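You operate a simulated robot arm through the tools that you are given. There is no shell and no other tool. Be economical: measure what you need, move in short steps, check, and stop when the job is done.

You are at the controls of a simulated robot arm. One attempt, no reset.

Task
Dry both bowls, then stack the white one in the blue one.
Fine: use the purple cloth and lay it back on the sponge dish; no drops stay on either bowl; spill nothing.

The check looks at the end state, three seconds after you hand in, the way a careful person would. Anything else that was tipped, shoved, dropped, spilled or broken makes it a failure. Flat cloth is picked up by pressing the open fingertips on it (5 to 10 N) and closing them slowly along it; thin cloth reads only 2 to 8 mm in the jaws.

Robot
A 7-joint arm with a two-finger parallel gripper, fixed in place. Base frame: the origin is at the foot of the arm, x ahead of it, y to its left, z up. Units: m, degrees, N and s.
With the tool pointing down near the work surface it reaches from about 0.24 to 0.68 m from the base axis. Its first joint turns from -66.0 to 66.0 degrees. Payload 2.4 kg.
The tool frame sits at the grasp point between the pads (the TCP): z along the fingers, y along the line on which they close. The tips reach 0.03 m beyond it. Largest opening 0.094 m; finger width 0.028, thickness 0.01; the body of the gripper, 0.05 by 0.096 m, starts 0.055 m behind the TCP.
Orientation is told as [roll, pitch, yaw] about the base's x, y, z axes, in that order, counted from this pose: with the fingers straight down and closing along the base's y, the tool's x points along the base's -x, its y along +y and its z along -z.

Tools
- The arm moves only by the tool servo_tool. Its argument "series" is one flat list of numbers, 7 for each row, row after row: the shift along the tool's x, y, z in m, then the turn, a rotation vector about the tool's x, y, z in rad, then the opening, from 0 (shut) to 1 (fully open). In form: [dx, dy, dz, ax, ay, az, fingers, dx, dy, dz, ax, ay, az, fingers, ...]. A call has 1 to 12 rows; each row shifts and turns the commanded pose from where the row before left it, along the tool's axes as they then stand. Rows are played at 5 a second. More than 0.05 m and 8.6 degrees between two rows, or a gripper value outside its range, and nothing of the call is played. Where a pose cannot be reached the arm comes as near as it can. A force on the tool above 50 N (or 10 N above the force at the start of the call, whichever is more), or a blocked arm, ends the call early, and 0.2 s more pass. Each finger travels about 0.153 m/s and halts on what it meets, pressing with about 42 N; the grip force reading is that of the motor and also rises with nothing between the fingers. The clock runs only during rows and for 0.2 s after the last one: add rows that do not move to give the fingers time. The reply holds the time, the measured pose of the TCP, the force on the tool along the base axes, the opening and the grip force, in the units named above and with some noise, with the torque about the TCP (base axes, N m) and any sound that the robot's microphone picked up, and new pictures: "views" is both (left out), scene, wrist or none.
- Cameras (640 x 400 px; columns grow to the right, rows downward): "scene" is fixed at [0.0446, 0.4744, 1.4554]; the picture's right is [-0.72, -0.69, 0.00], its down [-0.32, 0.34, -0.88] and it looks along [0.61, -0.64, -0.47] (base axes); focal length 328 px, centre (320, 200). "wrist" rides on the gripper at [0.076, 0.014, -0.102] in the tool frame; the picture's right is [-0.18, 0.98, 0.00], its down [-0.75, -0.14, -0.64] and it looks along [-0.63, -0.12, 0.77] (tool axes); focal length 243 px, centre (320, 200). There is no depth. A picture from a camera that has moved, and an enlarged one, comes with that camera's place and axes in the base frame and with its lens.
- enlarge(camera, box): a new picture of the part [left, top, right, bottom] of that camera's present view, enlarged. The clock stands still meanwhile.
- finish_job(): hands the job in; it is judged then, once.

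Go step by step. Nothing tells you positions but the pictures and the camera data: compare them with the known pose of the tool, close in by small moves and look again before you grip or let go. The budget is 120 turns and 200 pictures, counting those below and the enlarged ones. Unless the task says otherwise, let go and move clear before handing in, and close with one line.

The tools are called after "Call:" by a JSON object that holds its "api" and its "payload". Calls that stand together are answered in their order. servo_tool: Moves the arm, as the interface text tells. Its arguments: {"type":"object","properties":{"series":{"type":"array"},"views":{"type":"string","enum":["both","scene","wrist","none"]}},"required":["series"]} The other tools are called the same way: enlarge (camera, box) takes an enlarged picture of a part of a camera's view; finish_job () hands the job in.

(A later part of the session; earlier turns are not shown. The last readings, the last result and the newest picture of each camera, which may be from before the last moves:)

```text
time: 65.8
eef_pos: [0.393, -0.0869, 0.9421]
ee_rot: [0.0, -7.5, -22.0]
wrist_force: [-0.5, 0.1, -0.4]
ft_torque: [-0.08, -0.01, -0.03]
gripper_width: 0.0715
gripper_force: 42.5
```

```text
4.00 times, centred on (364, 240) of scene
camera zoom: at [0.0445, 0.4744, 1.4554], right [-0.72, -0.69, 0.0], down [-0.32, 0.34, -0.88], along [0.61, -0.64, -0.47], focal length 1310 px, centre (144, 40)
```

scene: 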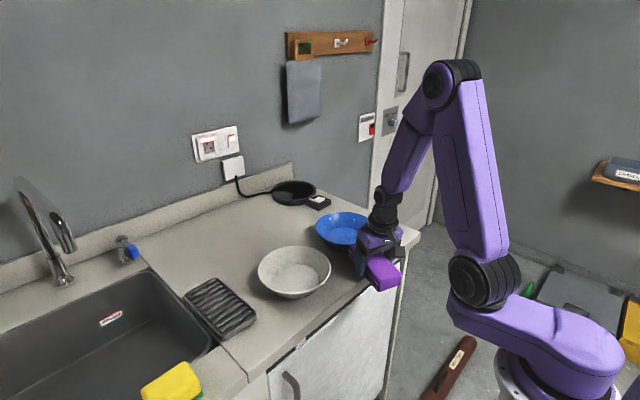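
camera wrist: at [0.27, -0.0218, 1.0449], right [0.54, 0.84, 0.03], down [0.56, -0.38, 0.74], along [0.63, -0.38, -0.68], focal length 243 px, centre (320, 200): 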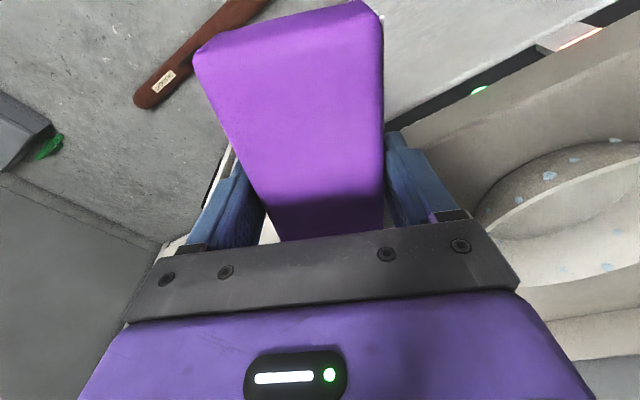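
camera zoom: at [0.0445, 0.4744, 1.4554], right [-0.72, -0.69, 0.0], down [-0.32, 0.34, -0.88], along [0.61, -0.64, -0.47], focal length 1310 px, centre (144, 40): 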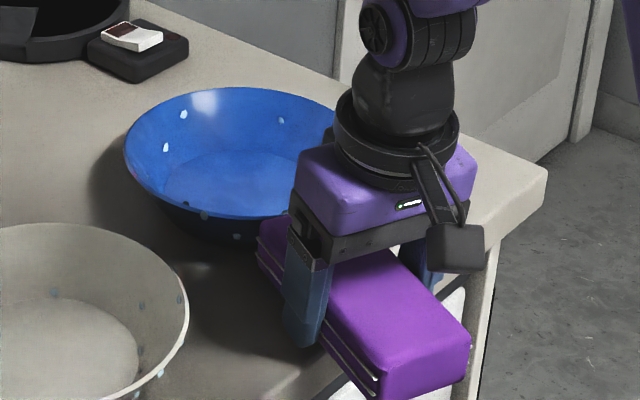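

Contact: the bowl moved about 8 mm. I'm rubbing side to side, then backing off to look.

Call:
{"api": "servo_tool", "payload": {"series": [0, 0.007, 0, 0, 0, 0, 0.5, 0, 0.007, 0, 0, 0, 0, 0.5, -0.002, -0.007, 0, 0, 0, 0, 0.5, 0, -0.007, 0, 0, 0, 0, 0.5, 0, -0.007, 0, 0, 0, 0, 0.5, 0, -0.007, 0, 0, 0, 0, 0.5, -0.002, 0.007, 0, 0, 0, 0, 0.5, 0, 0.007, 0, 0, 0, 0, 0.5, 0.03, 0, -0.004, 0, 0, 0, 0.5, 0.04, 0, -0.0053, 0, 0, 0, 0.5, 0, 0, 0, 0, 0, 0, 0.5], "views": "scene"}}

Call:
{"api": "enlarge", "payload": {"camera": "scene", "box": [300, 190, 428, 290]}}

```text
time: 68.2
eef_pos: [0.3305, -0.0613, 0.9425]
ee_rot: [0.0, -7.6, -22.0]
wrist_force: [-1.1, -0.3, 0.1]
ft_torque: [-0.02, 0.0, 0.0]
gripper_width: 0.0714
gripper_force: 42.6
```

scene: 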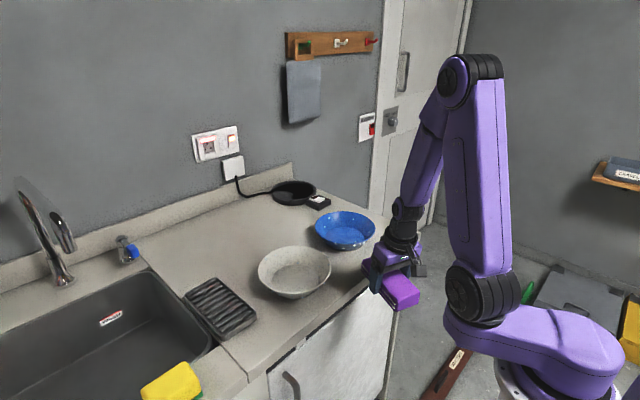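

```text
4.00 times, centred on (364, 240) of scene
camera zoom: at [0.0446, 0.4744, 1.4555], right [-0.72, -0.69, 0.0], down [-0.32, 0.34, -0.88], along [0.61, -0.64, -0.47], focal length 1310 px, centre (144, 40)
```

zoom: 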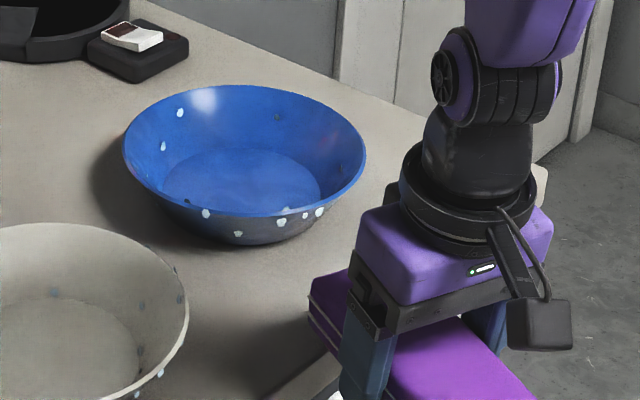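

The outer drops remain too, but the contact edge may have been slightly below them. I'll push again from lower down and wipe the contact edge upward across the drop heights.

Call:
{"api": "servo_tool", "payload": {"series": [-0.0317, 0, 0.0136, 0, 0, 0, 0.5, -0.033, 0, 0.0044, 0, 0, 0, 0.5, -0.005, 0, 0.0007, 0, 0, 0, 0.5, -0.005, 0, 0.0007, 0, 0, 0, 0.5, -0.004, 0, 0.0005, 0, 0, 0, 0.5, 0, 0, 0, 0, 0, 0, 0.5], "views": "scene"}}

Call:
{"api": "enlarge", "payload": {"camera": "scene", "box": [300, 190, 428, 290]}}

```text
time: 69.6
eef_pos: [0.4064, -0.0908, 0.9324]
ee_rot: [0.0, -7.6, -21.9]
wrist_force: [-3.6, 1.7, 1.9]
ft_torque: [0.2, 0.08, 0.0]
gripper_width: 0.0713
gripper_force: 42.0
```

scene: 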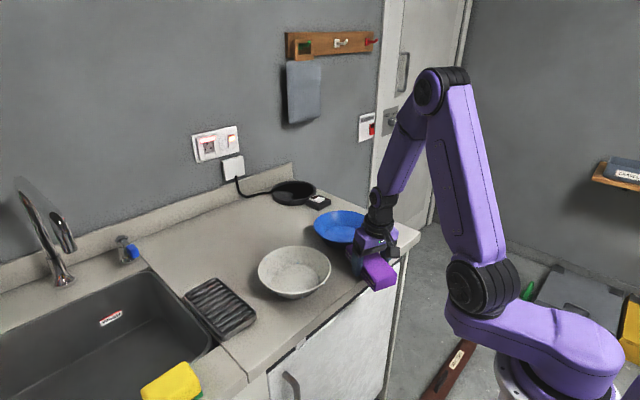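

```text
4.00 times, centred on (364, 240) of scene
camera zoom: at [0.0445, 0.4745, 1.4554], right [-0.72, -0.69, 0.0], down [-0.32, 0.34, -0.88], along [0.61, -0.64, -0.47], focal length 1310 px, centre (144, 40)
```

zoom: 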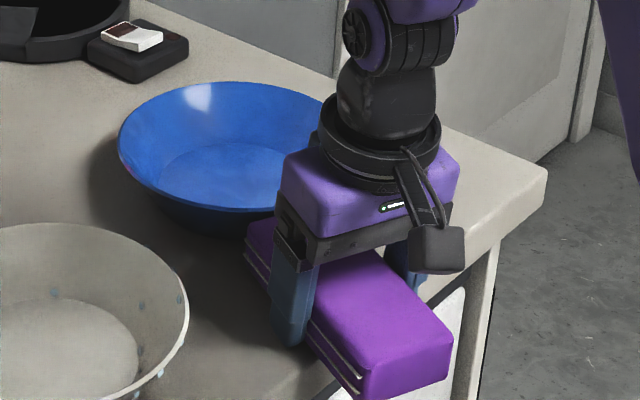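

The blue bowl's drops have all vanished, inside and outside, after this firmer push. I'm backing off to confirm.

Call:
{"api": "servo_tool", "payload": {"series": [0.015, 0, -0.002, 0, 0, 0, 0.5, 0.04, 0, -0.0053, 0, 0, 0, 0.5, -0.0026, 0, -0.02, 0, 0, 0, 0.5, -0.0052, 0, -0.0396, 0, 0, 0, 0.5, -0.0052, 0, -0.0396, 0, 0, 0, 0.5, 0, 0, 0, 0, 0, 0, 0.5], "views": "both"}}

Call:
{"api": "enlarge", "payload": {"camera": "scene", "box": [240, 190, 400, 310]}}

```text
time: 71.0
eef_pos: [0.354, -0.0718, 1.033]
ee_rot: [-0.2, -7.5, -22.0]
wrist_force: [-0.9, 0.6, -0.8]
ft_torque: [0.01, -0.01, -0.03]
gripper_width: 0.0714
gripper_force: 42.2
camera wrist: at [0.2764, -0.0259, 1.1239], right [0.54, 0.84, 0.02], down [0.56, -0.38, 0.74], along [0.63, -0.38, -0.68], focal length 243 px, centre (320, 200)
```

scene: 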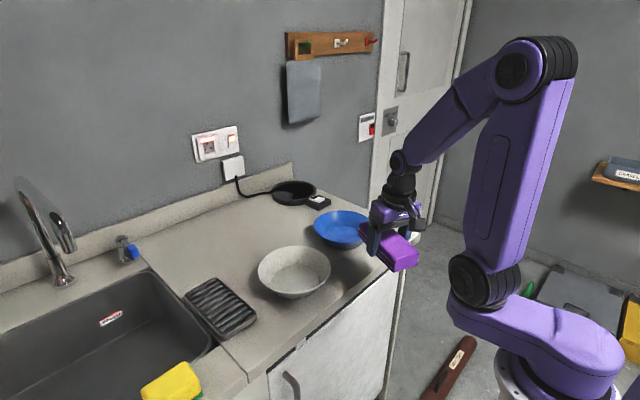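
wrist: 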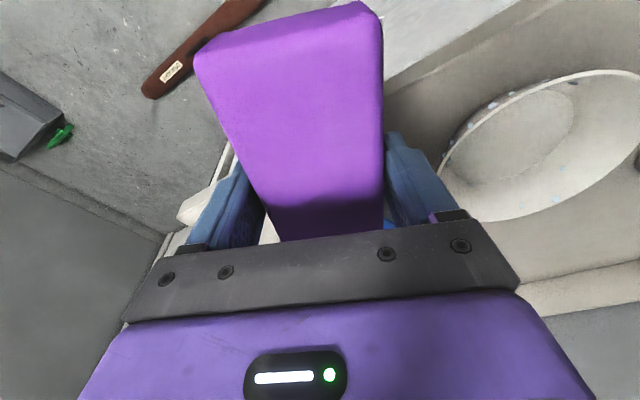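

```text
3.33 times, centred on (320, 250) of scene
camera zoom: at [0.0446, 0.4744, 1.4554], right [-0.72, -0.69, 0.0], down [-0.32, 0.34, -0.88], along [0.61, -0.64, -0.47], focal length 1092 px, centre (320, 33)
```

zoom: 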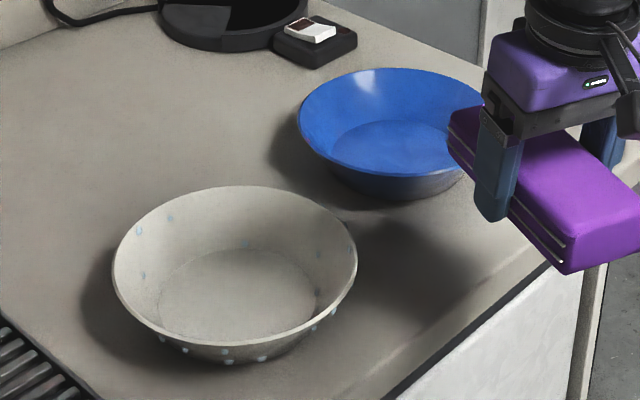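

Blue is fully dry, so drying seems to accumulate with rubbing contact. Now I do the same on the white bowl (axis ~(0.504, 0.071)), working inside it with the front end of the cloth low.

Call:
{"api": "servo_tool", "payload": {"series": [-0.0046, 0, -0.0347, 0, 0, 0, 0.5, -0.0046, 0, -0.0347, 0, 0, 0, 0.5, 0, 0, 0, 0, 0.1285, 0, 0.5, 0, 0, 0, 0, 0.1285, 0, 0.5, 0, 0, 0, 0, 0.1285, 0, 0.5, 0, 0, 0, 0, 0.1285, 0, 0.5, 0, 0, 0, 0, 0.1285, 0, 0.5, 0, 0, 0, 0.0628, 0, -0.1115, 0.5, 0, 0, 0, 0.0628, 0, -0.1115, 0.5, 0, 0, 0, 0.0628, 0, -0.1115, 0.5], "views": "none"}}

Call:
{"api": "servo_tool", "payload": {"series": [-0.0258, 0.0286, -0.0145, 0, 0, 0, 0.5, -0.0258, 0.0286, -0.0145, 0, 0, 0, 0.5, -0.0258, 0.0286, -0.0145, 0, 0, 0, 0.5, -0.0258, 0.0286, -0.0145, 0, 0, 0, 0.5, -0.0258, 0.0286, -0.0145, 0, 0, 0, 0.5, 0, 0, 0, 0, 0, 0, 0.5], "views": "both"}}

```text
time: 73.2
eef_pos: [0.3531, -0.0709, 1.1023]
ee_rot: [0.0, 29.1, 0.1]
wrist_force: [0.1, 0.1, -0.9]
ft_torque: [-0.01, 0.02, 0.02]
gripper_width: 0.0717
gripper_force: 41.6
```

```text
time: 74.6
eef_pos: [0.5011, 0.0724, 1.1033]
ee_rot: [0.0, 29.2, -0.1]
wrist_force: [0.1, 0.2, -1.8]
ft_torque: [0.0, 0.01, 0.01]
gripper_width: 0.0715
gripper_force: 41.7
camera wrist: at [0.4847, 0.0864, 1.2289], right [0.16, 0.98, -0.09], down [0.97, -0.14, 0.19], along [0.18, -0.12, -0.98], focal length 243 px, centre (320, 200)
```

scene: 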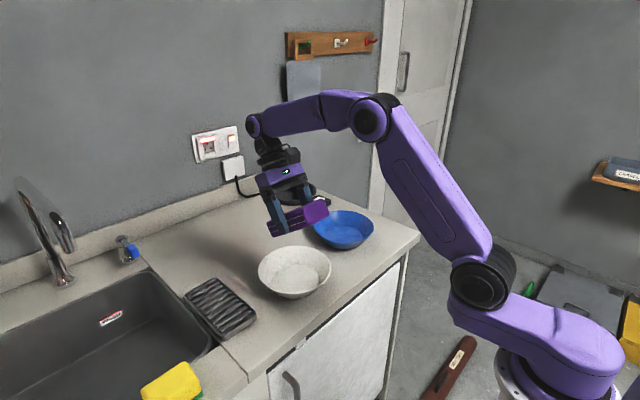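
wrist: 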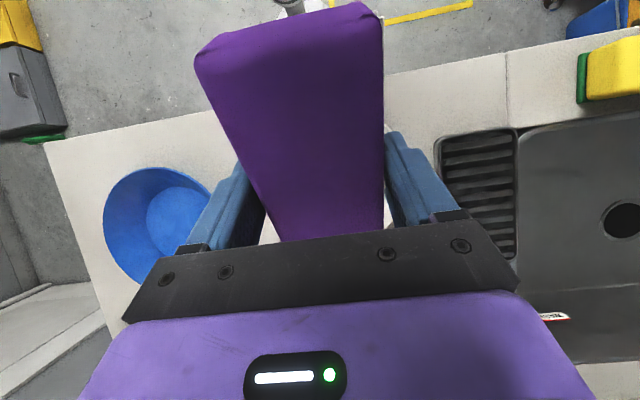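

Call:
{"api": "servo_tool", "payload": {"series": [-0.0193, 0, 0.0343, 0, 0, 0, 0.5, -0.0193, 0, 0.0343, 0, 0, 0, 0.5, -0.0175, 0, 0.031, 0, 0, 0, 0.5, 0, 0, 0, 0, 0, 0, 0.5], "views": "scene"}}

Call:
{"api": "enlarge", "payload": {"camera": "scene", "box": [240, 190, 400, 310]}}

```text
time: 75.6
eef_pos: [0.4983, 0.072, 0.9875]
ee_rot: [0.0, 29.2, 0.0]
wrist_force: [0.4, 0.1, -1.1]
ft_torque: [0.0, -0.04, 0.04]
gripper_width: 0.0715
gripper_force: 41.9
```

scene: 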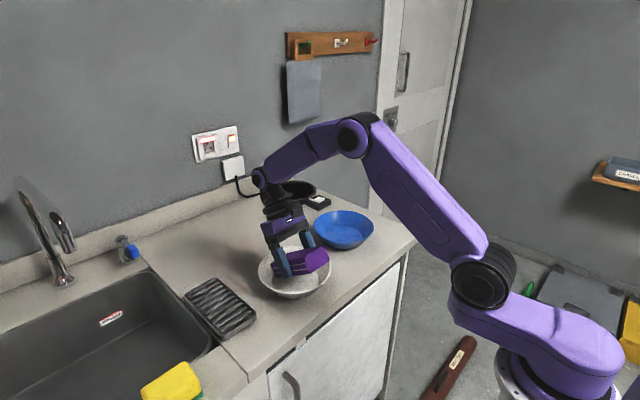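

```text
3.33 times, centred on (320, 250) of scene
camera zoom: at [0.0446, 0.4744, 1.4554], right [-0.72, -0.69, 0.0], down [-0.32, 0.34, -0.88], along [0.61, -0.64, -0.47], focal length 1092 px, centre (320, 33)
```

zoom: 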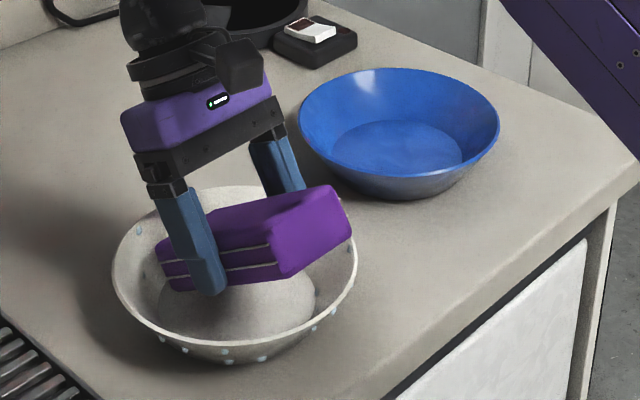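

Call:
{"api": "servo_tool", "payload": {"series": [-0.0047, 0, 0.0083, 0, 0, 0, 0.5, -0.007, 0, -0.0039, 0, 0, 0, 0.5, -0.0044, 0, -0.0025, 0, 0, 0, 0.5, 0, 0.009, 0, 0, 0, 0, 0.5, 0, 0.009, 0, 0, 0, 0, 0.5, 0, -0.012, 0, 0, 0, 0, 0.5, 0, -0.012, 0, 0, 0, 0, 0.5, 0, -0.012, 0, 0, 0, 0, 0.5, 0, 0.012, 0, 0, 0, 0, 0.5, 0, 0.012, 0, 0, 0, 0, 0.5, 0, 0.012, 0, 0, 0, 0, 0.5, 0, -0.012, 0, 0, 0, 0, 0.5], "views": "scene"}}

Call:
{"api": "enlarge", "payload": {"camera": "scene", "box": [240, 190, 400, 310]}}

```text
time: 78.2
eef_pos: [0.5161, 0.0789, 0.9788]
ee_rot: [0.0, 29.2, 0.1]
wrist_force: [0.4, 0.0, 0.0]
ft_torque: [0.01, 0.01, 0.02]
gripper_width: 0.0718
gripper_force: 42.5
```

scene: 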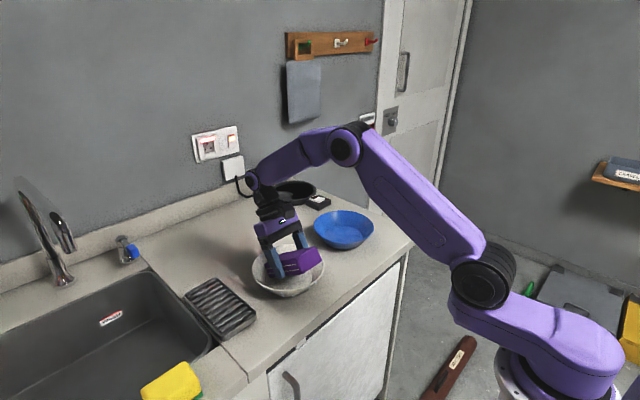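

```text
3.33 times, centred on (320, 250) of scene
camera zoom: at [0.0446, 0.4744, 1.4554], right [-0.72, -0.69, 0.0], down [-0.32, 0.34, -0.88], along [0.61, -0.64, -0.47], focal length 1092 px, centre (320, 33)
```

zoom: 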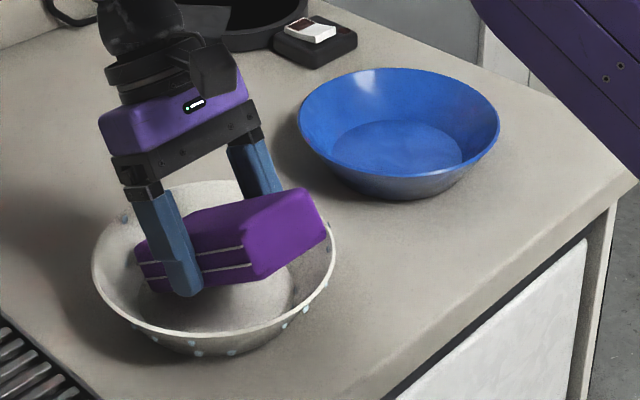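

Call:
{"api": "servo_tool", "payload": {"series": [-0.001, 0, 0.0017, 0, 0, 0, 0.5, -0.001, 0, 0.0017, 0, 0, 0, 0.5, 0, 0, 0, 0, 0, 0, 0.5], "views": "none"}}

```text
time: 79.0
eef_pos: [0.5156, 0.0783, 0.9785]
ee_rot: [0.1, 29.0, 0.2]
wrist_force: [-6.4, 1.6, 35.9]
ft_torque: [-0.05, -1.3, 0.07]
gripper_width: 0.0716
gripper_force: 41.7
```

The floor is firmly felt at TCP z 0.9785. I'm easing to light pressure and rubbing with small strokes.

Call:
{"api": "servo_tool", "payload": {"series": [0.0014, 0, -0.0025, 0, 0, 0, 0.5, 0.007, -0.003, 0.0039, 0, 0, 0, 0.5, 0.007, -0.003, 0.0039, 0, 0, 0, 0.5, 0, -0.01, 0, 0, 0, 0, 0.5, 0, 0.01, 0, 0, 0, 0, 0.5, 0, -0.01, 0, 0, 0, 0, 0.5, 0.007, 0, 0.0039, 0, 0, 0, 0.5, -0.007, 0, -0.0039, 0, 0, 0, 0.5, 0.007, -0.003, 0.0039, 0, 0, 0, 0.5, 0, 0, 0, 0, 0, 0, 0.5], "views": "scene"}}

Call:
{"api": "enlarge", "payload": {"camera": "scene", "box": [240, 190, 400, 310]}}

```text
time: 81.2
eef_pos: [0.49, 0.0601, 0.9778]
ee_rot: [-0.1, 29.2, 0.0]
wrist_force: [2.5, 0.1, 3.1]
ft_torque: [-0.01, -0.33, 0.0]
gripper_width: 0.0715
gripper_force: 41.9
```

scene: 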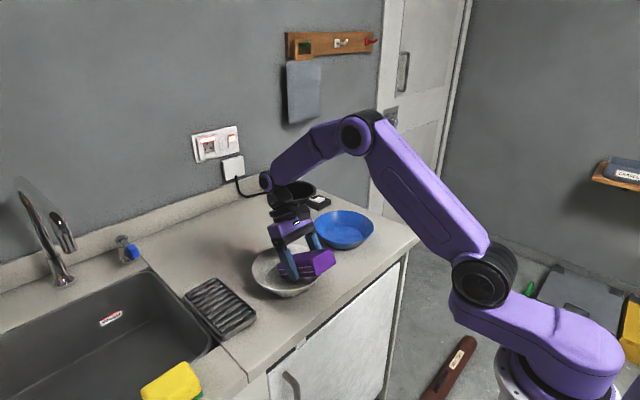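

```text
3.33 times, centred on (320, 250) of scene
camera zoom: at [0.0446, 0.4744, 1.4554], right [-0.72, -0.69, 0.0], down [-0.32, 0.34, -0.88], along [0.61, -0.64, -0.47], focal length 1092 px, centre (320, 33)
```

zoom: 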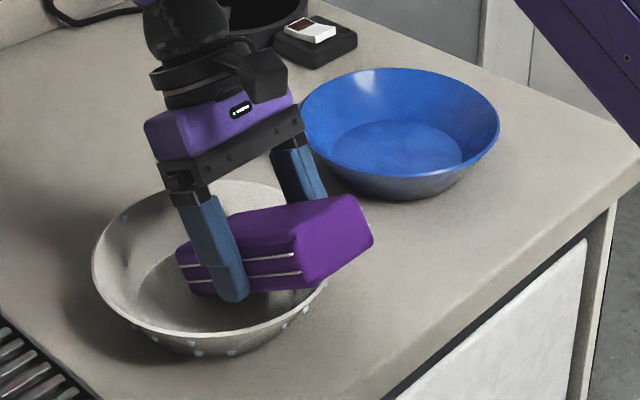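

Call:
{"api": "servo_tool", "payload": {"series": [-0.0104, 0, -0.005, 0, 0, 0, 0.5, -0.0104, 0.01, -0.0055, 0, 0, 0, 0.5, 0, 0.012, 0, 0, 0, 0, 0.5, 0, -0.012, 0, 0, 0, 0, 0.5, 0, -0.012, 0, 0, 0, 0, 0.5, 0, 0.012, 0, 0, 0, 0, 0.5, 0.01, 0, 0.0056, 0, 0, 0, 0.5, -0.01, 0, -0.0056, 0, 0, 0, 0.5, 0, 0.012, 0, 0, 0, 0, 0.5, 0, -0.012, 0, 0, 0, 0, 0.5, 0, -0.012, 0, 0, 0, 0, 0.5, 0, 0.012, 0, 0, 0, 0, 0.5], "views": "scene"}}

Call:
{"api": "enlarge", "payload": {"camera": "scene", "box": [240, 190, 400, 310]}}

```text
time: 83.8
eef_pos: [0.5152, 0.0686, 0.9774]
ee_rot: [0.0, 29.2, -0.1]
wrist_force: [0.3, -1.8, 3.3]
ft_torque: [-0.08, -0.23, -0.09]
gripper_width: 0.0715
gripper_force: 42.1
```

scene: 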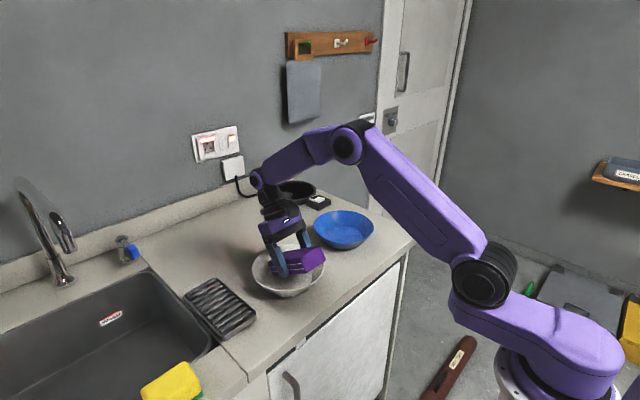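

```text
3.33 times, centred on (320, 250) of scene
camera zoom: at [0.0445, 0.4743, 1.4555], right [-0.72, -0.69, 0.0], down [-0.32, 0.34, -0.88], along [0.61, -0.64, -0.47], focal length 1092 px, centre (320, 33)
```

zoom: 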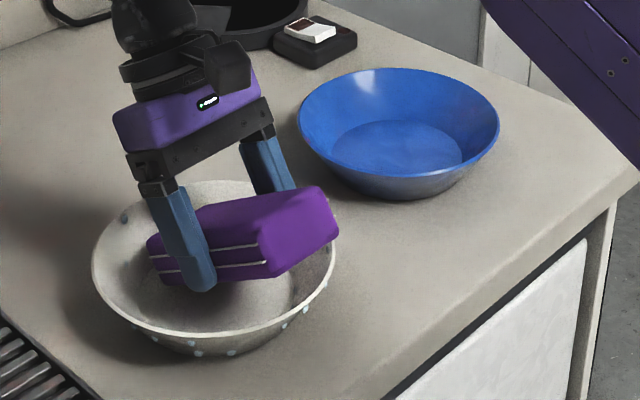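

The inside has been wiped well but drops remain. Blue cleared after a firm outer push, so I'll do the same on the white bowl's outer wall from the -x side.

Call:
{"api": "servo_tool", "payload": {"series": [0.0196, 0, -0.0349, 0, 0, 0, 0.5, 0.0196, 0, -0.0349, 0, 0, 0, 0.5, 0.0196, 0, -0.0349, 0, 0, 0, 0.5, 0, 0, 0, 0, -0.1285, 0, 0.5, 0, 0, 0, 0, -0.1285, 0, 0.5, 0, 0, 0, 0, -0.1285, 0, 0.5, 0, 0, 0, 0, -0.1285, 0, 0.5, 0, 0, 0, 0, -0.1285, 0, 0.5, 0.0446, 0.0031, -0.006, 0, 0, 0, 0.5, 0.0446, 0.0031, -0.006, 0, 0, 0, 0.5, 0.0446, 0.0031, -0.006, 0, 0, 0, 0.5, 0.0446, 0.0031, -0.006, 0, 0, 0, 0.5], "views": "scene"}}

Call:
{"api": "enlarge", "payload": {"camera": "scene", "box": [240, 190, 400, 310]}}

```text
time: 86.4
eef_pos: [0.3339, 0.0816, 1.0999]
ee_rot: [0.0, -7.5, 0.0]
wrist_force: [-0.7, 0.2, -0.5]
ft_torque: [0.01, -0.03, 0.02]
gripper_width: 0.0714
gripper_force: 42.0
```

scene: 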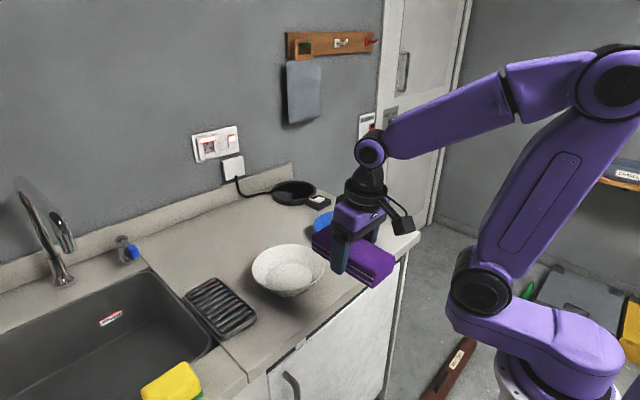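

```text
3.33 times, centred on (320, 250) of scene
camera zoom: at [0.0446, 0.4744, 1.4554], right [-0.72, -0.69, 0.0], down [-0.32, 0.34, -0.88], along [0.61, -0.64, -0.47], focal length 1092 px, centre (320, 33)
```

zoom: 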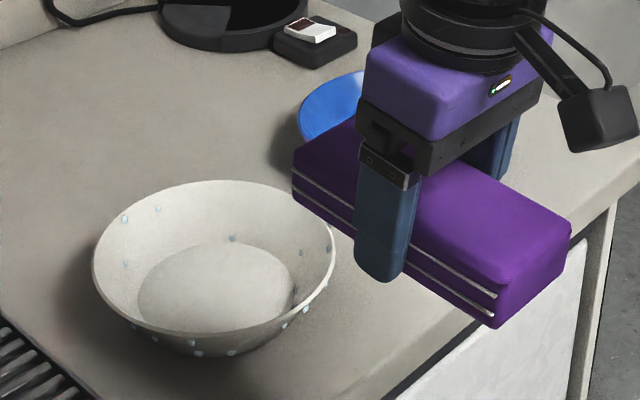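

Call:
{"api": "servo_tool", "payload": {"series": [0.0054, 0, 0.0406, 0, 0, 0, 0.5, 0.0054, 0, 0.0406, 0, 0, 0, 0.5, 0.0054, 0, 0.0406, 0, 0, 0, 0.5, 0.0055, 0, 0.0412, 0, 0, 0, 0.5, -0.0129, 0, 0.0017, 0, 0, 0, 0.5, -0.0129, 0, 0.0017, 0, 0, 0, 0.5, -0.004, 0, 0.0005, 0, 0, 0, 0.5, -0.004, 0, 0.0005, 0, 0, 0, 0.5, -0.004, 0, 0.0005, 0, 0, 0, 0.5, -0.004, 0, 0.0005, 0, 0, 0, 0.5], "views": "scene"}}

Call:
{"api": "enlarge", "payload": {"camera": "scene", "box": [240, 190, 400, 310]}}

```text
time: 88.6
eef_pos: [0.3773, 0.082, 0.9328]
ee_rot: [-0.1, -7.6, 0.1]
wrist_force: [-0.6, -0.3, 0.0]
ft_torque: [0.0, -0.03, -0.08]
gripper_width: 0.0717
gripper_force: 42.1
```

scene: 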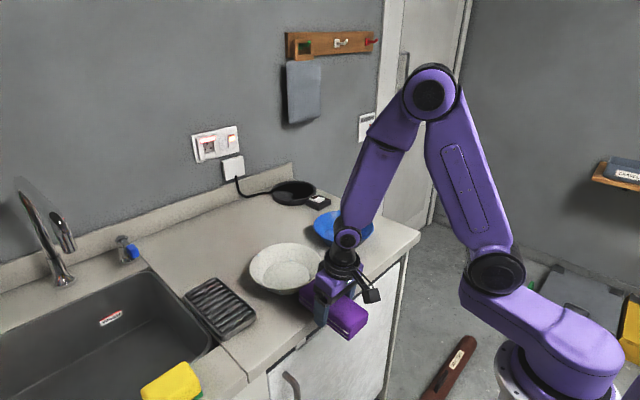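

```text
3.33 times, centred on (320, 250) of scene
camera zoom: at [0.0445, 0.4744, 1.4555], right [-0.72, -0.69, 0.0], down [-0.32, 0.34, -0.88], along [0.61, -0.64, -0.47], focal length 1092 px, centre (320, 33)
```

zoom: 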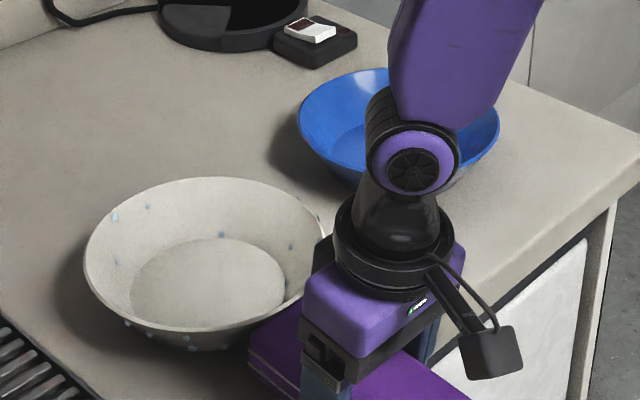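

Call:
{"api": "servo_tool", "payload": {"series": [-0.003, 0.007, 0, 0, 0, 0, 0.5, 0, -0.007, 0, 0, 0, 0, 0.5, -0.002, -0.007, 0, 0, 0, 0, 0.5, 0, -0.007, 0, 0, 0, 0, 0.5, -0.001, 0.007, 0, 0, 0, 0, 0.5, 0, 0.007, 0, 0, 0, 0, 0.5, 0, 0, -0.006, 0, 0, 0, 0.5, 0, 0, -0.006, 0, 0, 0, 0.5, 0, 0, 0.006, 0, 0, 0, 0.5, 0, 0, 0.006, 0, 0, 0, 0.5, -0.003, 0, 0.0005, 0, 0, 0, 0.5], "views": "scene"}}

Call:
{"api": "enlarge", "payload": {"camera": "scene", "box": [240, 190, 400, 310]}}

```text
time: 91.0
eef_pos: [0.3842, 0.0825, 0.9343]
ee_rot: [-0.1, -7.6, 0.1]
wrist_force: [-1.4, 0.0, -1.5]
ft_torque: [0.01, 0.0, 0.01]
gripper_width: 0.0714
gripper_force: 42.2
```

scene: 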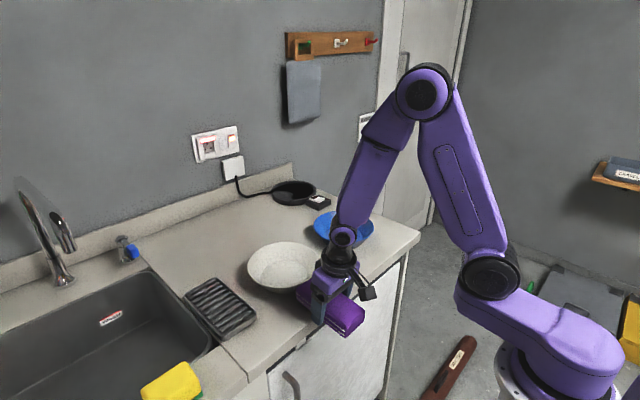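

```text
3.33 times, centred on (320, 250) of scene
camera zoom: at [0.0445, 0.4744, 1.4555], right [-0.72, -0.69, 0.0], down [-0.32, 0.34, -0.88], along [0.61, -0.64, -0.47], focal length 1092 px, centre (320, 33)
```

zoom: 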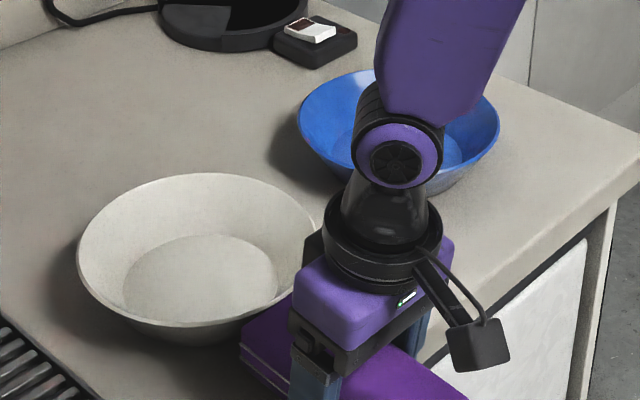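

White is now dry too. I'm backing off, rising and carrying the cloth to above the dish.

Call:
{"api": "servo_tool", "payload": {"series": [0.0297, 0, -0.004, 0, 0, 0, 0.5, -0.0056, 0, -0.0421, 0, 0, 0, 0.5, -0.0056, 0, -0.0421, 0, 0, 0, 0.5, -0.0056, 0, -0.0421, 0, 0, 0, 0.5, -0.0056, 0, -0.0421, 0, 0.035, 0, 0.5, -0.0307, 0.0231, 0.003, 0, 0, 0, 0.5, -0.0307, 0.0231, 0.003, 0, 0, 0, 0.5, -0.0307, 0.0231, 0.003, 0, 0, 0, 0.5, -0.0307, 0.0231, 0.003, 0, 0, 0, 0.5, -0.0307, 0.0231, 0.003, 0, 0, 0, 0.5, -0.0307, 0.0231, 0.003, 0, 0, 0, 0.5, -0.0307, 0.0231, 0.003, 0, 0, 0, 0.5], "views": "both"}}

Call:
{"api": "enlarge", "payload": {"camera": "scene", "box": [150, 160, 310, 340]}}

Call:
{"api": "enlarge", "payload": {"camera": "scene", "box": [240, 190, 400, 310]}}

```text
time: 93.6
eef_pos: [0.5718, 0.2428, 1.1042]
ee_rot: [0.0, -5.6, -0.1]
wrist_force: [-0.6, 0.1, -1.0]
ft_torque: [-0.05, -0.02, -0.01]
gripper_width: 0.0715
gripper_force: 41.8
camera wrist: at [0.487, 0.2572, 1.1986], right [0.18, 0.98, 0.02], down [0.69, -0.14, 0.71], along [0.7, -0.12, -0.7], focal length 243 px, centre (320, 200)
```

scene: 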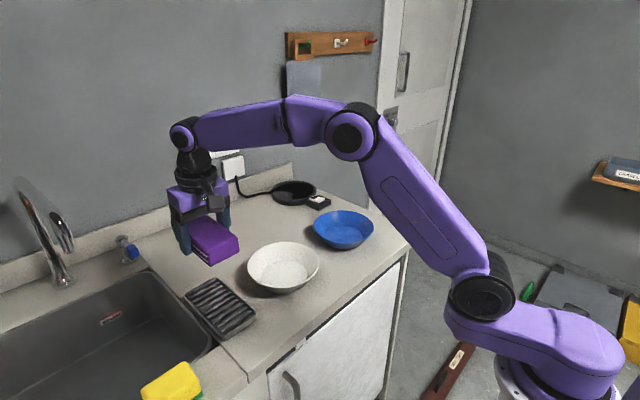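
wrist: 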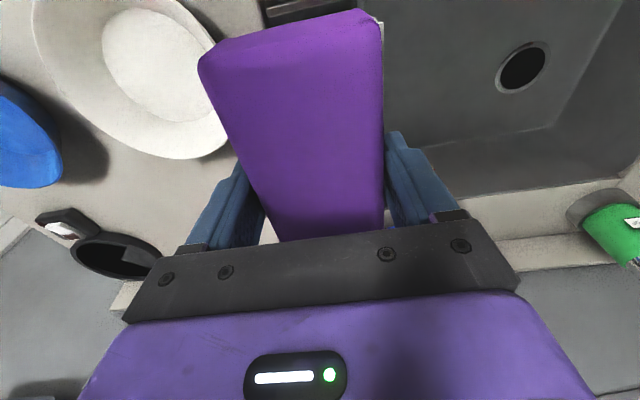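

```text
2.22 times, centred on (230, 250) of scene
camera zoom: at [0.0446, 0.4744, 1.4554], right [-0.72, -0.69, 0.0], down [-0.32, 0.34, -0.88], along [0.61, -0.64, -0.47], focal length 728 px, centre (520, 89)
```

zoom: 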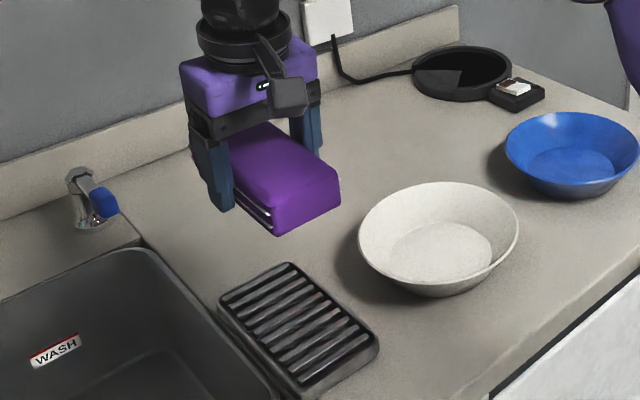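

```text
3.33 times, centred on (320, 250) of scene
camera zoom: at [0.0446, 0.4744, 1.4554], right [-0.72, -0.69, 0.0], down [-0.32, 0.34, -0.88], along [0.61, -0.64, -0.47], focal length 1092 px, centre (320, 33)
```

zoom: 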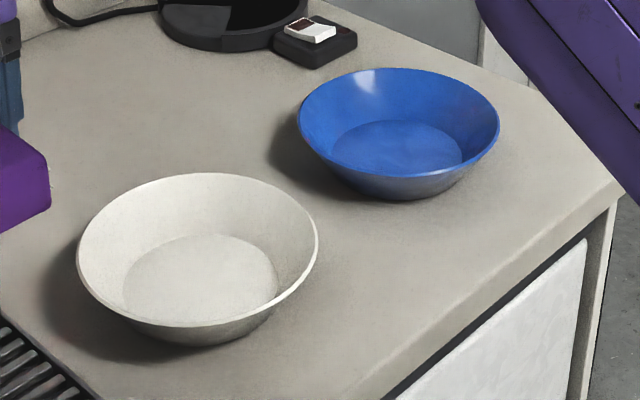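

Both bowls look dry and the dish is directly below. I'm lowering the cloth.

Call:
{"api": "servo_tool", "payload": {"series": [0.0034, 0, 0.0348, 0, 0, 0, 0.5, 0.0034, 0, 0.0348, 0, 0, 0, 0.5, 0.0034, 0, 0.0348, 0, 0, 0, 0.5, 0.0034, 0, 0.0348, 0, 0, 0, 0.5, 0.0003, 0, 0.003, 0, 0, 0, 0.5, 0, 0, 0, 0, 0, 0, 0.5], "views": "scene"}}

Call:
{"api": "enlarge", "payload": {"camera": "scene", "box": [160, 220, 272, 340]}}

```text
time: 95.0
eef_pos: [0.5714, 0.2449, 0.9637]
ee_rot: [0.0, -5.5, 0.0]
wrist_force: [0.3, -0.5, -0.3]
ft_torque: [-0.04, -0.04, 0.01]
gripper_width: 0.0715
gripper_force: 41.6
```

scene: 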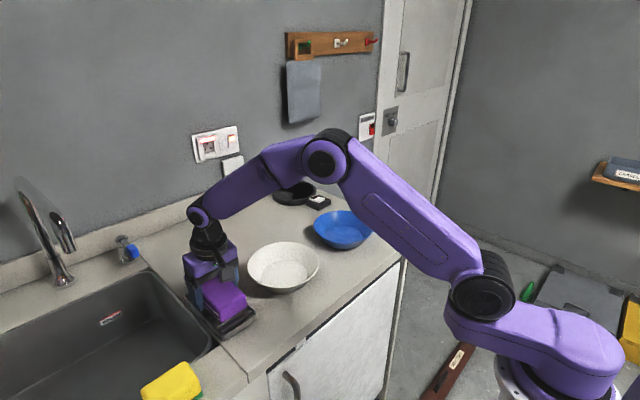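

```text
3.33 times, centred on (216, 280) of scene
camera zoom: at [0.0446, 0.4744, 1.4554], right [-0.72, -0.69, 0.0], down [-0.32, 0.34, -0.88], along [0.61, -0.64, -0.47], focal length 1092 px, centre (667, -67)
```

zoom: 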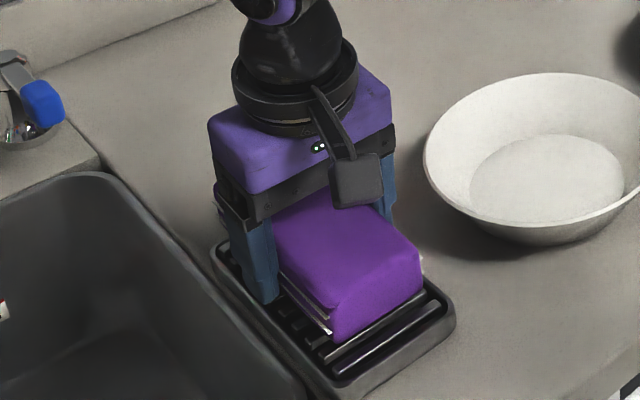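

Call:
{"api": "servo_tool", "payload": {"series": [0.0003, 0, 0.003, 0, 0, 0, 0.5, 0.0002, 0, 0.002, 0, 0, 0, 0.5, 0, 0, 0, 0, 0, 0, 0.5], "views": "none"}}

```text
time: 95.8
eef_pos: [0.5718, 0.2428, 0.956]
ee_rot: [0.0, -5.6, 0.0]
wrist_force: [-0.9, 0.3, -0.4]
ft_torque: [0.01, -0.03, -0.01]
gripper_width: 0.0717
gripper_force: 42.5
```

Call:
{"api": "servo_tool", "payload": {"series": [0.0002, 0, 0.002, 0, 0, 0, 0.5, 0, 0, 0, 0, 0, 0, 0.5], "views": "none"}}

```text
time: 96.4
eef_pos: [0.5714, 0.2428, 0.9541]
ee_rot: [0.0, -5.5, 0.0]
wrist_force: [0.7, 0.1, 0.8]
ft_torque: [0.03, 0.14, -0.02]
gripper_width: 0.0716
gripper_force: 41.4
```

Contact is starting. One more millimetre, then release.

Call:
{"api": "servo_tool", "payload": {"series": [0.0001, 0, 0.001, 0, 0, 0, 0.5, 0, 0, 0, 0, 0, 0, 0.6, 0, 0, 0, 0, 0, 0, 0.72, 0, 0, 0, 0, 0, 0, 0.8, 0, 0, 0, 0, 0, 0, 0.88, 0, 0, 0, 0, 0, 0, 0.88], "views": "scene"}}

Call:
{"api": "enlarge", "payload": {"camera": "scene", "box": [160, 220, 272, 340]}}

```text
time: 97.8
eef_pos: [0.5716, 0.2416, 0.9538]
ee_rot: [0.1, -5.7, 0.0]
wrist_force: [0.1, -1.2, -1.1]
ft_torque: [-0.01, 0.01, 0.0]
gripper_width: 0.0827
gripper_force: 0.0
```

scene: 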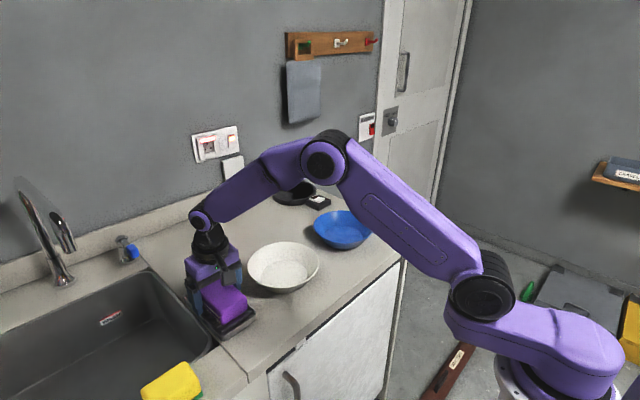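

```text
3.33 times, centred on (216, 280) of scene
camera zoom: at [0.0446, 0.4744, 1.4554], right [-0.72, -0.69, 0.0], down [-0.32, 0.34, -0.88], along [0.61, -0.64, -0.47], focal length 1092 px, centre (667, -67)
```

zoom: 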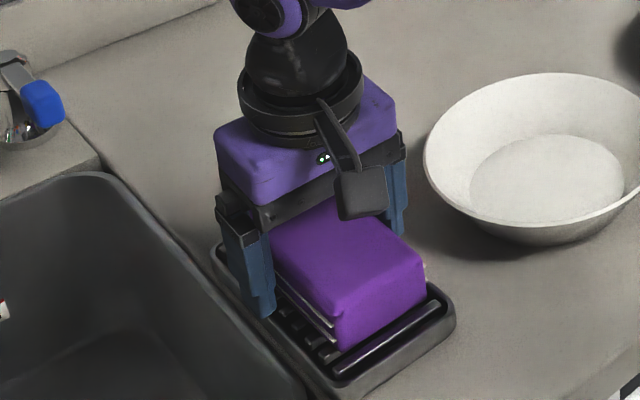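

The cloth lies flat on the dish. I'm rising straight up, levelling, and moving over both bowls for an overhead look.

Call:
{"api": "servo_tool", "payload": {"series": [-0.002, 0, -0.02, 0, 0, 0, 0.88, -0.0039, 0, -0.04, 0, 0, 0, 0.88, -0.0039, 0, -0.04, 0, 0, 0, 0.88, 0, 0, 0, 0, 0.098, 0, 0.88, 0.0102, -0.041, -0.0141, 0, 0, 0, 1, 0.0102, -0.041, -0.0141, 0, 0, 0, 1, 0.0102, -0.041, -0.0141, 0, 0, 0, 1, 0.0102, -0.041, -0.0141, 0, 0, 0, 1, 0.0102, -0.041, -0.0141, 0, 0, 0, 1, 0.0102, -0.041, -0.0141, 0, 0, 0, 1, 0.0102, -0.041, -0.0141, 0, 0, 0, 1, 0, 0, 0, 0, 0, 0, 1], "views": "both"}}

Call:
{"api": "enlarge", "payload": {"camera": "wrist", "box": [160, 10, 480, 210]}}

Call:
{"api": "enlarge", "payload": {"camera": "scene", "box": [160, 180, 400, 330]}}

```text
time: 100.4
eef_pos: [0.4984, -0.0445, 1.1551]
ee_rot: [0.0, -0.1, 0.1]
wrist_force: [0.0, 0.5, -0.2]
ft_torque: [-0.01, -0.01, 0.0]
gripper_width: 0.0942
gripper_force: 0.1
camera wrist: at [0.4233, -0.0312, 1.2557], right [0.18, 0.98, 0.0], down [0.75, -0.14, 0.64], along [0.63, -0.12, -0.77], focal length 243 px, centre (320, 200)
```

scene: 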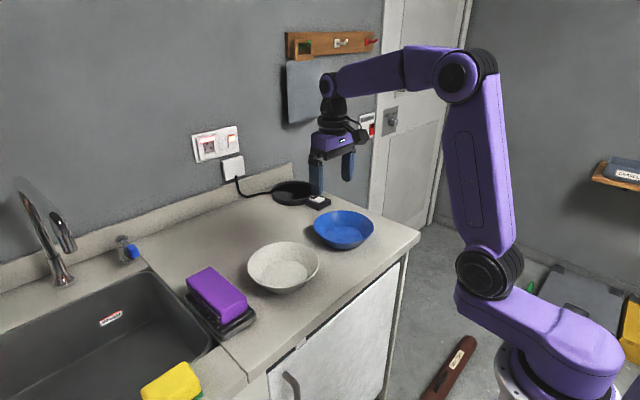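
wrist: 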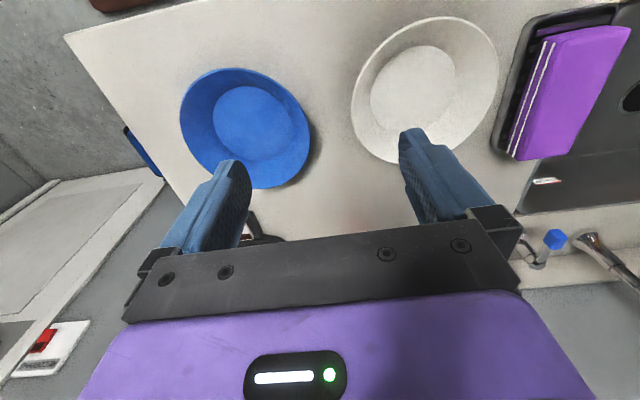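

```text
2.00 times, centred on (320, 110) of wrist
camera zoom: at [0.4233, -0.0312, 1.2557], right [0.18, 0.98, 0.0], down [0.75, -0.14, 0.64], along [0.63, -0.12, -0.77], focal length 485 px, centre (320, 380)
```

zoom: 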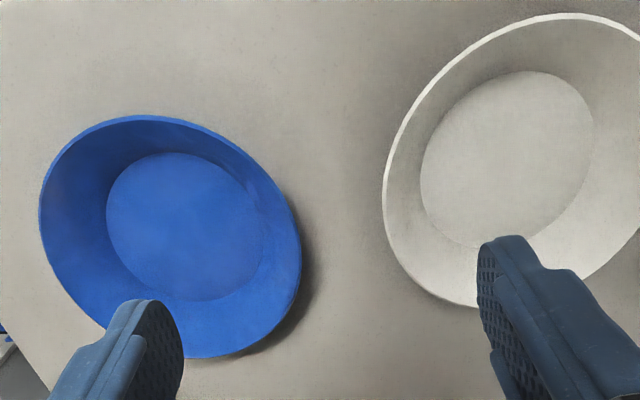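

```text
2.67 times, centred on (280, 255) of scene
camera zoom: at [0.0446, 0.4744, 1.4554], right [-0.72, -0.69, 0.0], down [-0.32, 0.34, -0.88], along [0.61, -0.64, -0.47], focal length 874 px, centre (427, 53)
```

zoom: 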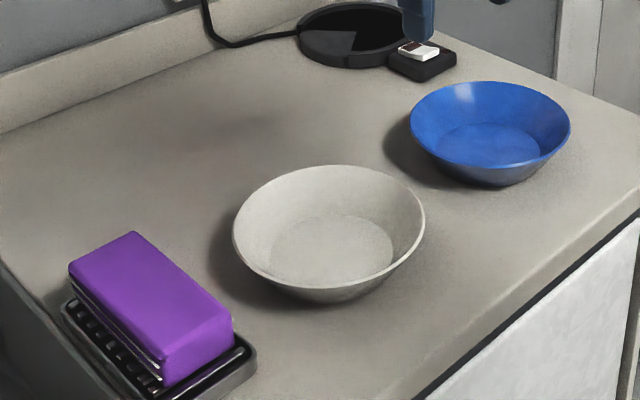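

Both bowls are dry from above and the cloth is on its dish. Blue axis is (0.550, -0.157), white axis (0.546, 0.074). I'm turning to pinch the white rim on its near side, with the fingers leaned along the wall.

Call:
{"api": "servo_tool", "payload": {"series": [0, 0, 0, 0, 0, -0.1428, 0.45, 0, 0, 0, 0, 0, -0.1428, 0.45, 0, 0, 0, 0, 0, -0.1428, 0.45, 0, 0, 0, 0, 0, -0.1428, 0.45, 0, 0, 0, 0, 0, -0.1428, 0.45, 0, 0, 0, 0, 0, -0.1428, 0.45, 0, 0, 0, 0, 0, -0.1428, 0.45, 0, 0, 0, 0, 0, -0.1428, 0.45, 0, 0, 0, 0, 0, -0.1428, 0.45, 0, 0, 0, 0, 0, -0.1428, 0.45, 0, 0, 0, 0, 0, -0.1428, 0.45], "views": "none"}}

Call:
{"api": "servo_tool", "payload": {"series": [0, 0, 0, 0.135, 0, 0, 0.45, 0, 0, 0, 0.135, 0, 0, 0.45, 0, 0, 0, 0.135, 0, 0, 0.45, 0, 0, 0, 0.135, 0, 0, 0.45, -0.0237, 0.0279, 0.0144, 0, 0, 0, 0.45, -0.0237, 0.0279, 0.0144, 0, 0, 0, 0.45, -0.0237, 0.0279, 0.0144, 0, 0, 0, 0.45, -0.0237, 0.0279, 0.0144, 0, 0, 0, 0.45, -0.0237, 0.0279, 0.0144, 0, 0, 0, 0.45, 0, 0, 0, 0, 0, 0, 0.45], "views": "both"}}

Call:
{"api": "enlarge", "payload": {"camera": "scene", "box": [230, 180, 390, 300]}}

```text
time: 102.8
eef_pos: [0.5001, -0.0434, 1.1536]
ee_rot: [0.0, 0.1, 90.3]
wrist_force: [-0.6, -0.4, 0.0]
ft_torque: [-0.01, 0.01, -0.03]
gripper_width: 0.0422
gripper_force: 0.0
```

```text
time: 105.0
eef_pos: [0.4185, 0.0731, 1.0201]
ee_rot: [-30.9, 0.0, 90.1]
wrist_force: [-0.7, -0.6, -0.2]
ft_torque: [-0.01, 0.0, -0.01]
gripper_width: 0.0424
gripper_force: 0.1
camera wrist: at [0.3532, -0.003, 1.0996], right [-0.84, 0.18, -0.5], down [-0.21, 0.75, 0.62], along [0.49, 0.63, -0.6], focal length 243 px, centre (320, 200)
```

scene: 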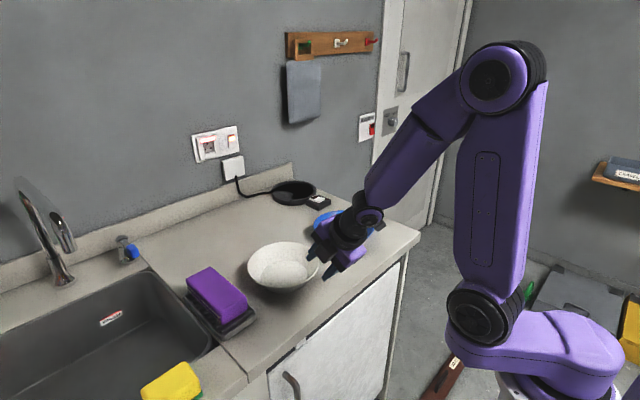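
wrist: 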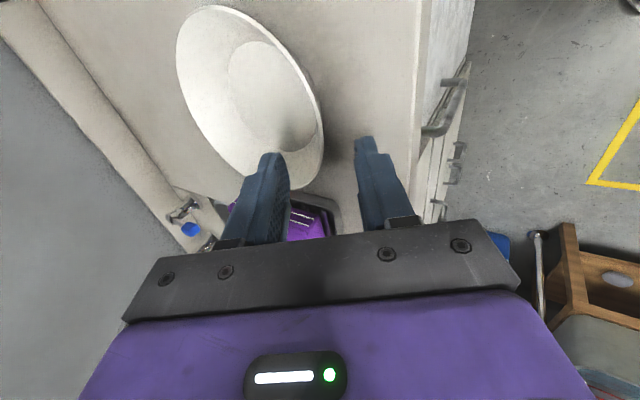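

```text
3.33 times, centred on (310, 240) of scene
camera zoom: at [0.0445, 0.4745, 1.4555], right [-0.72, -0.69, 0.0], down [-0.32, 0.34, -0.88], along [0.61, -0.64, -0.47], focal length 1092 px, centre (353, 67)
```

zoom: 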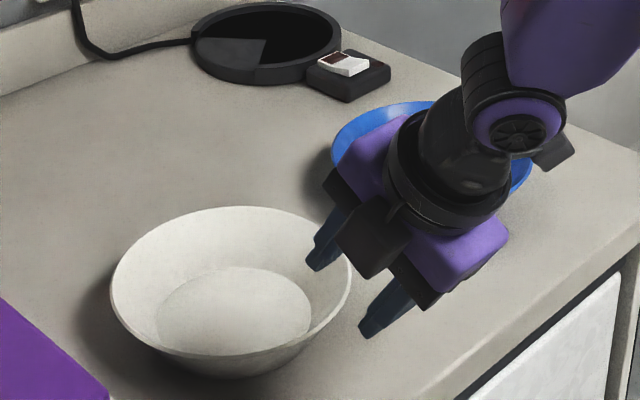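

Call:
{"api": "servo_tool", "payload": {"series": [0, 0.0005, 0.02, 0, 0, 0, 0.45, 0, 0.0005, 0.02, 0, 0, 0, 0.45, 0, 0.0005, 0.018, 0, 0, 0, 0.45, 0, 0, 0, 0, 0, 0, 0.45], "views": "both"}}

Call:
{"api": "enlarge", "payload": {"camera": "scene", "box": [250, 200, 362, 290]}}

Call:
{"api": "enlarge", "payload": {"camera": "wrist", "box": [200, 100, 440, 250]}}

```text
time: 106.0
eef_pos: [0.4462, 0.0728, 0.9693]
ee_rot: [-31.0, 0.0, 90.0]
wrist_force: [0.2, 0.0, -0.3]
ft_torque: [-0.01, 0.0, -0.01]
gripper_width: 0.0423
gripper_force: 0.0
camera wrist: at [0.3816, -0.0038, 1.049], right [-0.84, 0.18, -0.51], down [-0.21, 0.75, 0.62], along [0.5, 0.63, -0.6], focal length 243 px, centre (320, 200)
```

scene: 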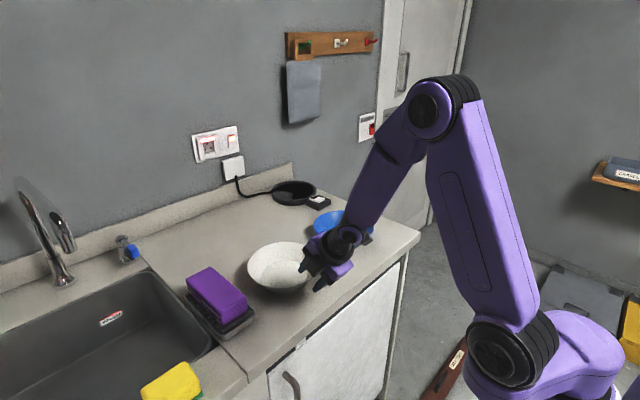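
wrist: 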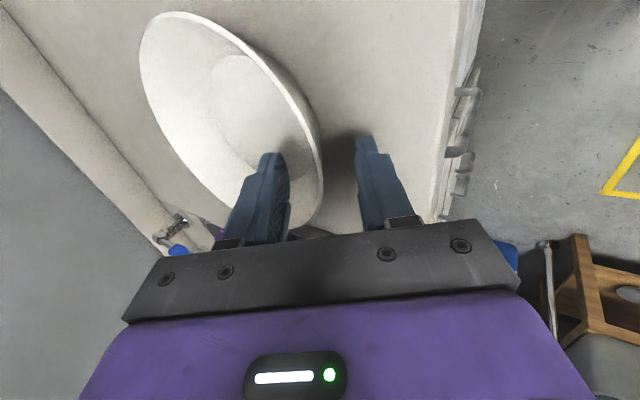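

```text
4.44 times, centred on (306, 245) of scene
camera zoom: at [0.0446, 0.4744, 1.4554], right [-0.72, -0.69, 0.0], down [-0.32, 0.34, -0.88], along [0.61, -0.64, -0.47], focal length 1456 px, centre (382, 0)
```

zoom: 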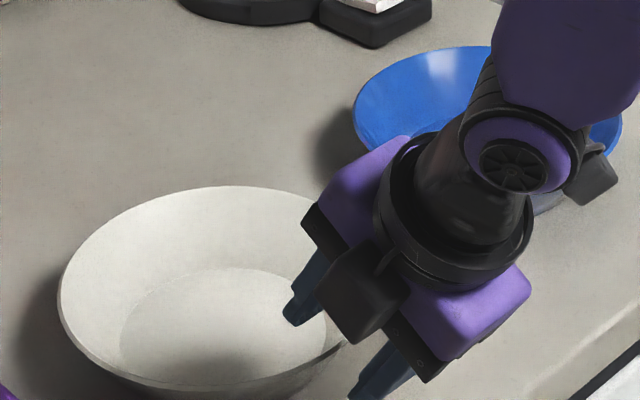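

```text
2.67 times, centred on (320, 175) of wrist
camera zoom: at [0.3816, -0.0038, 1.049], right [-0.84, 0.18, -0.51], down [-0.21, 0.75, 0.62], along [0.5, 0.63, -0.6], focal length 647 px, centre (320, 267)
```

zoom: 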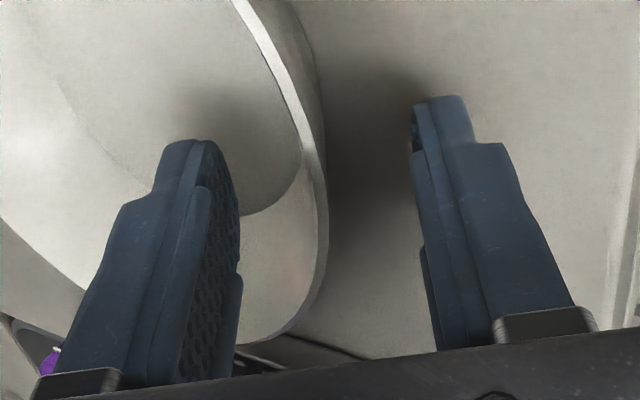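

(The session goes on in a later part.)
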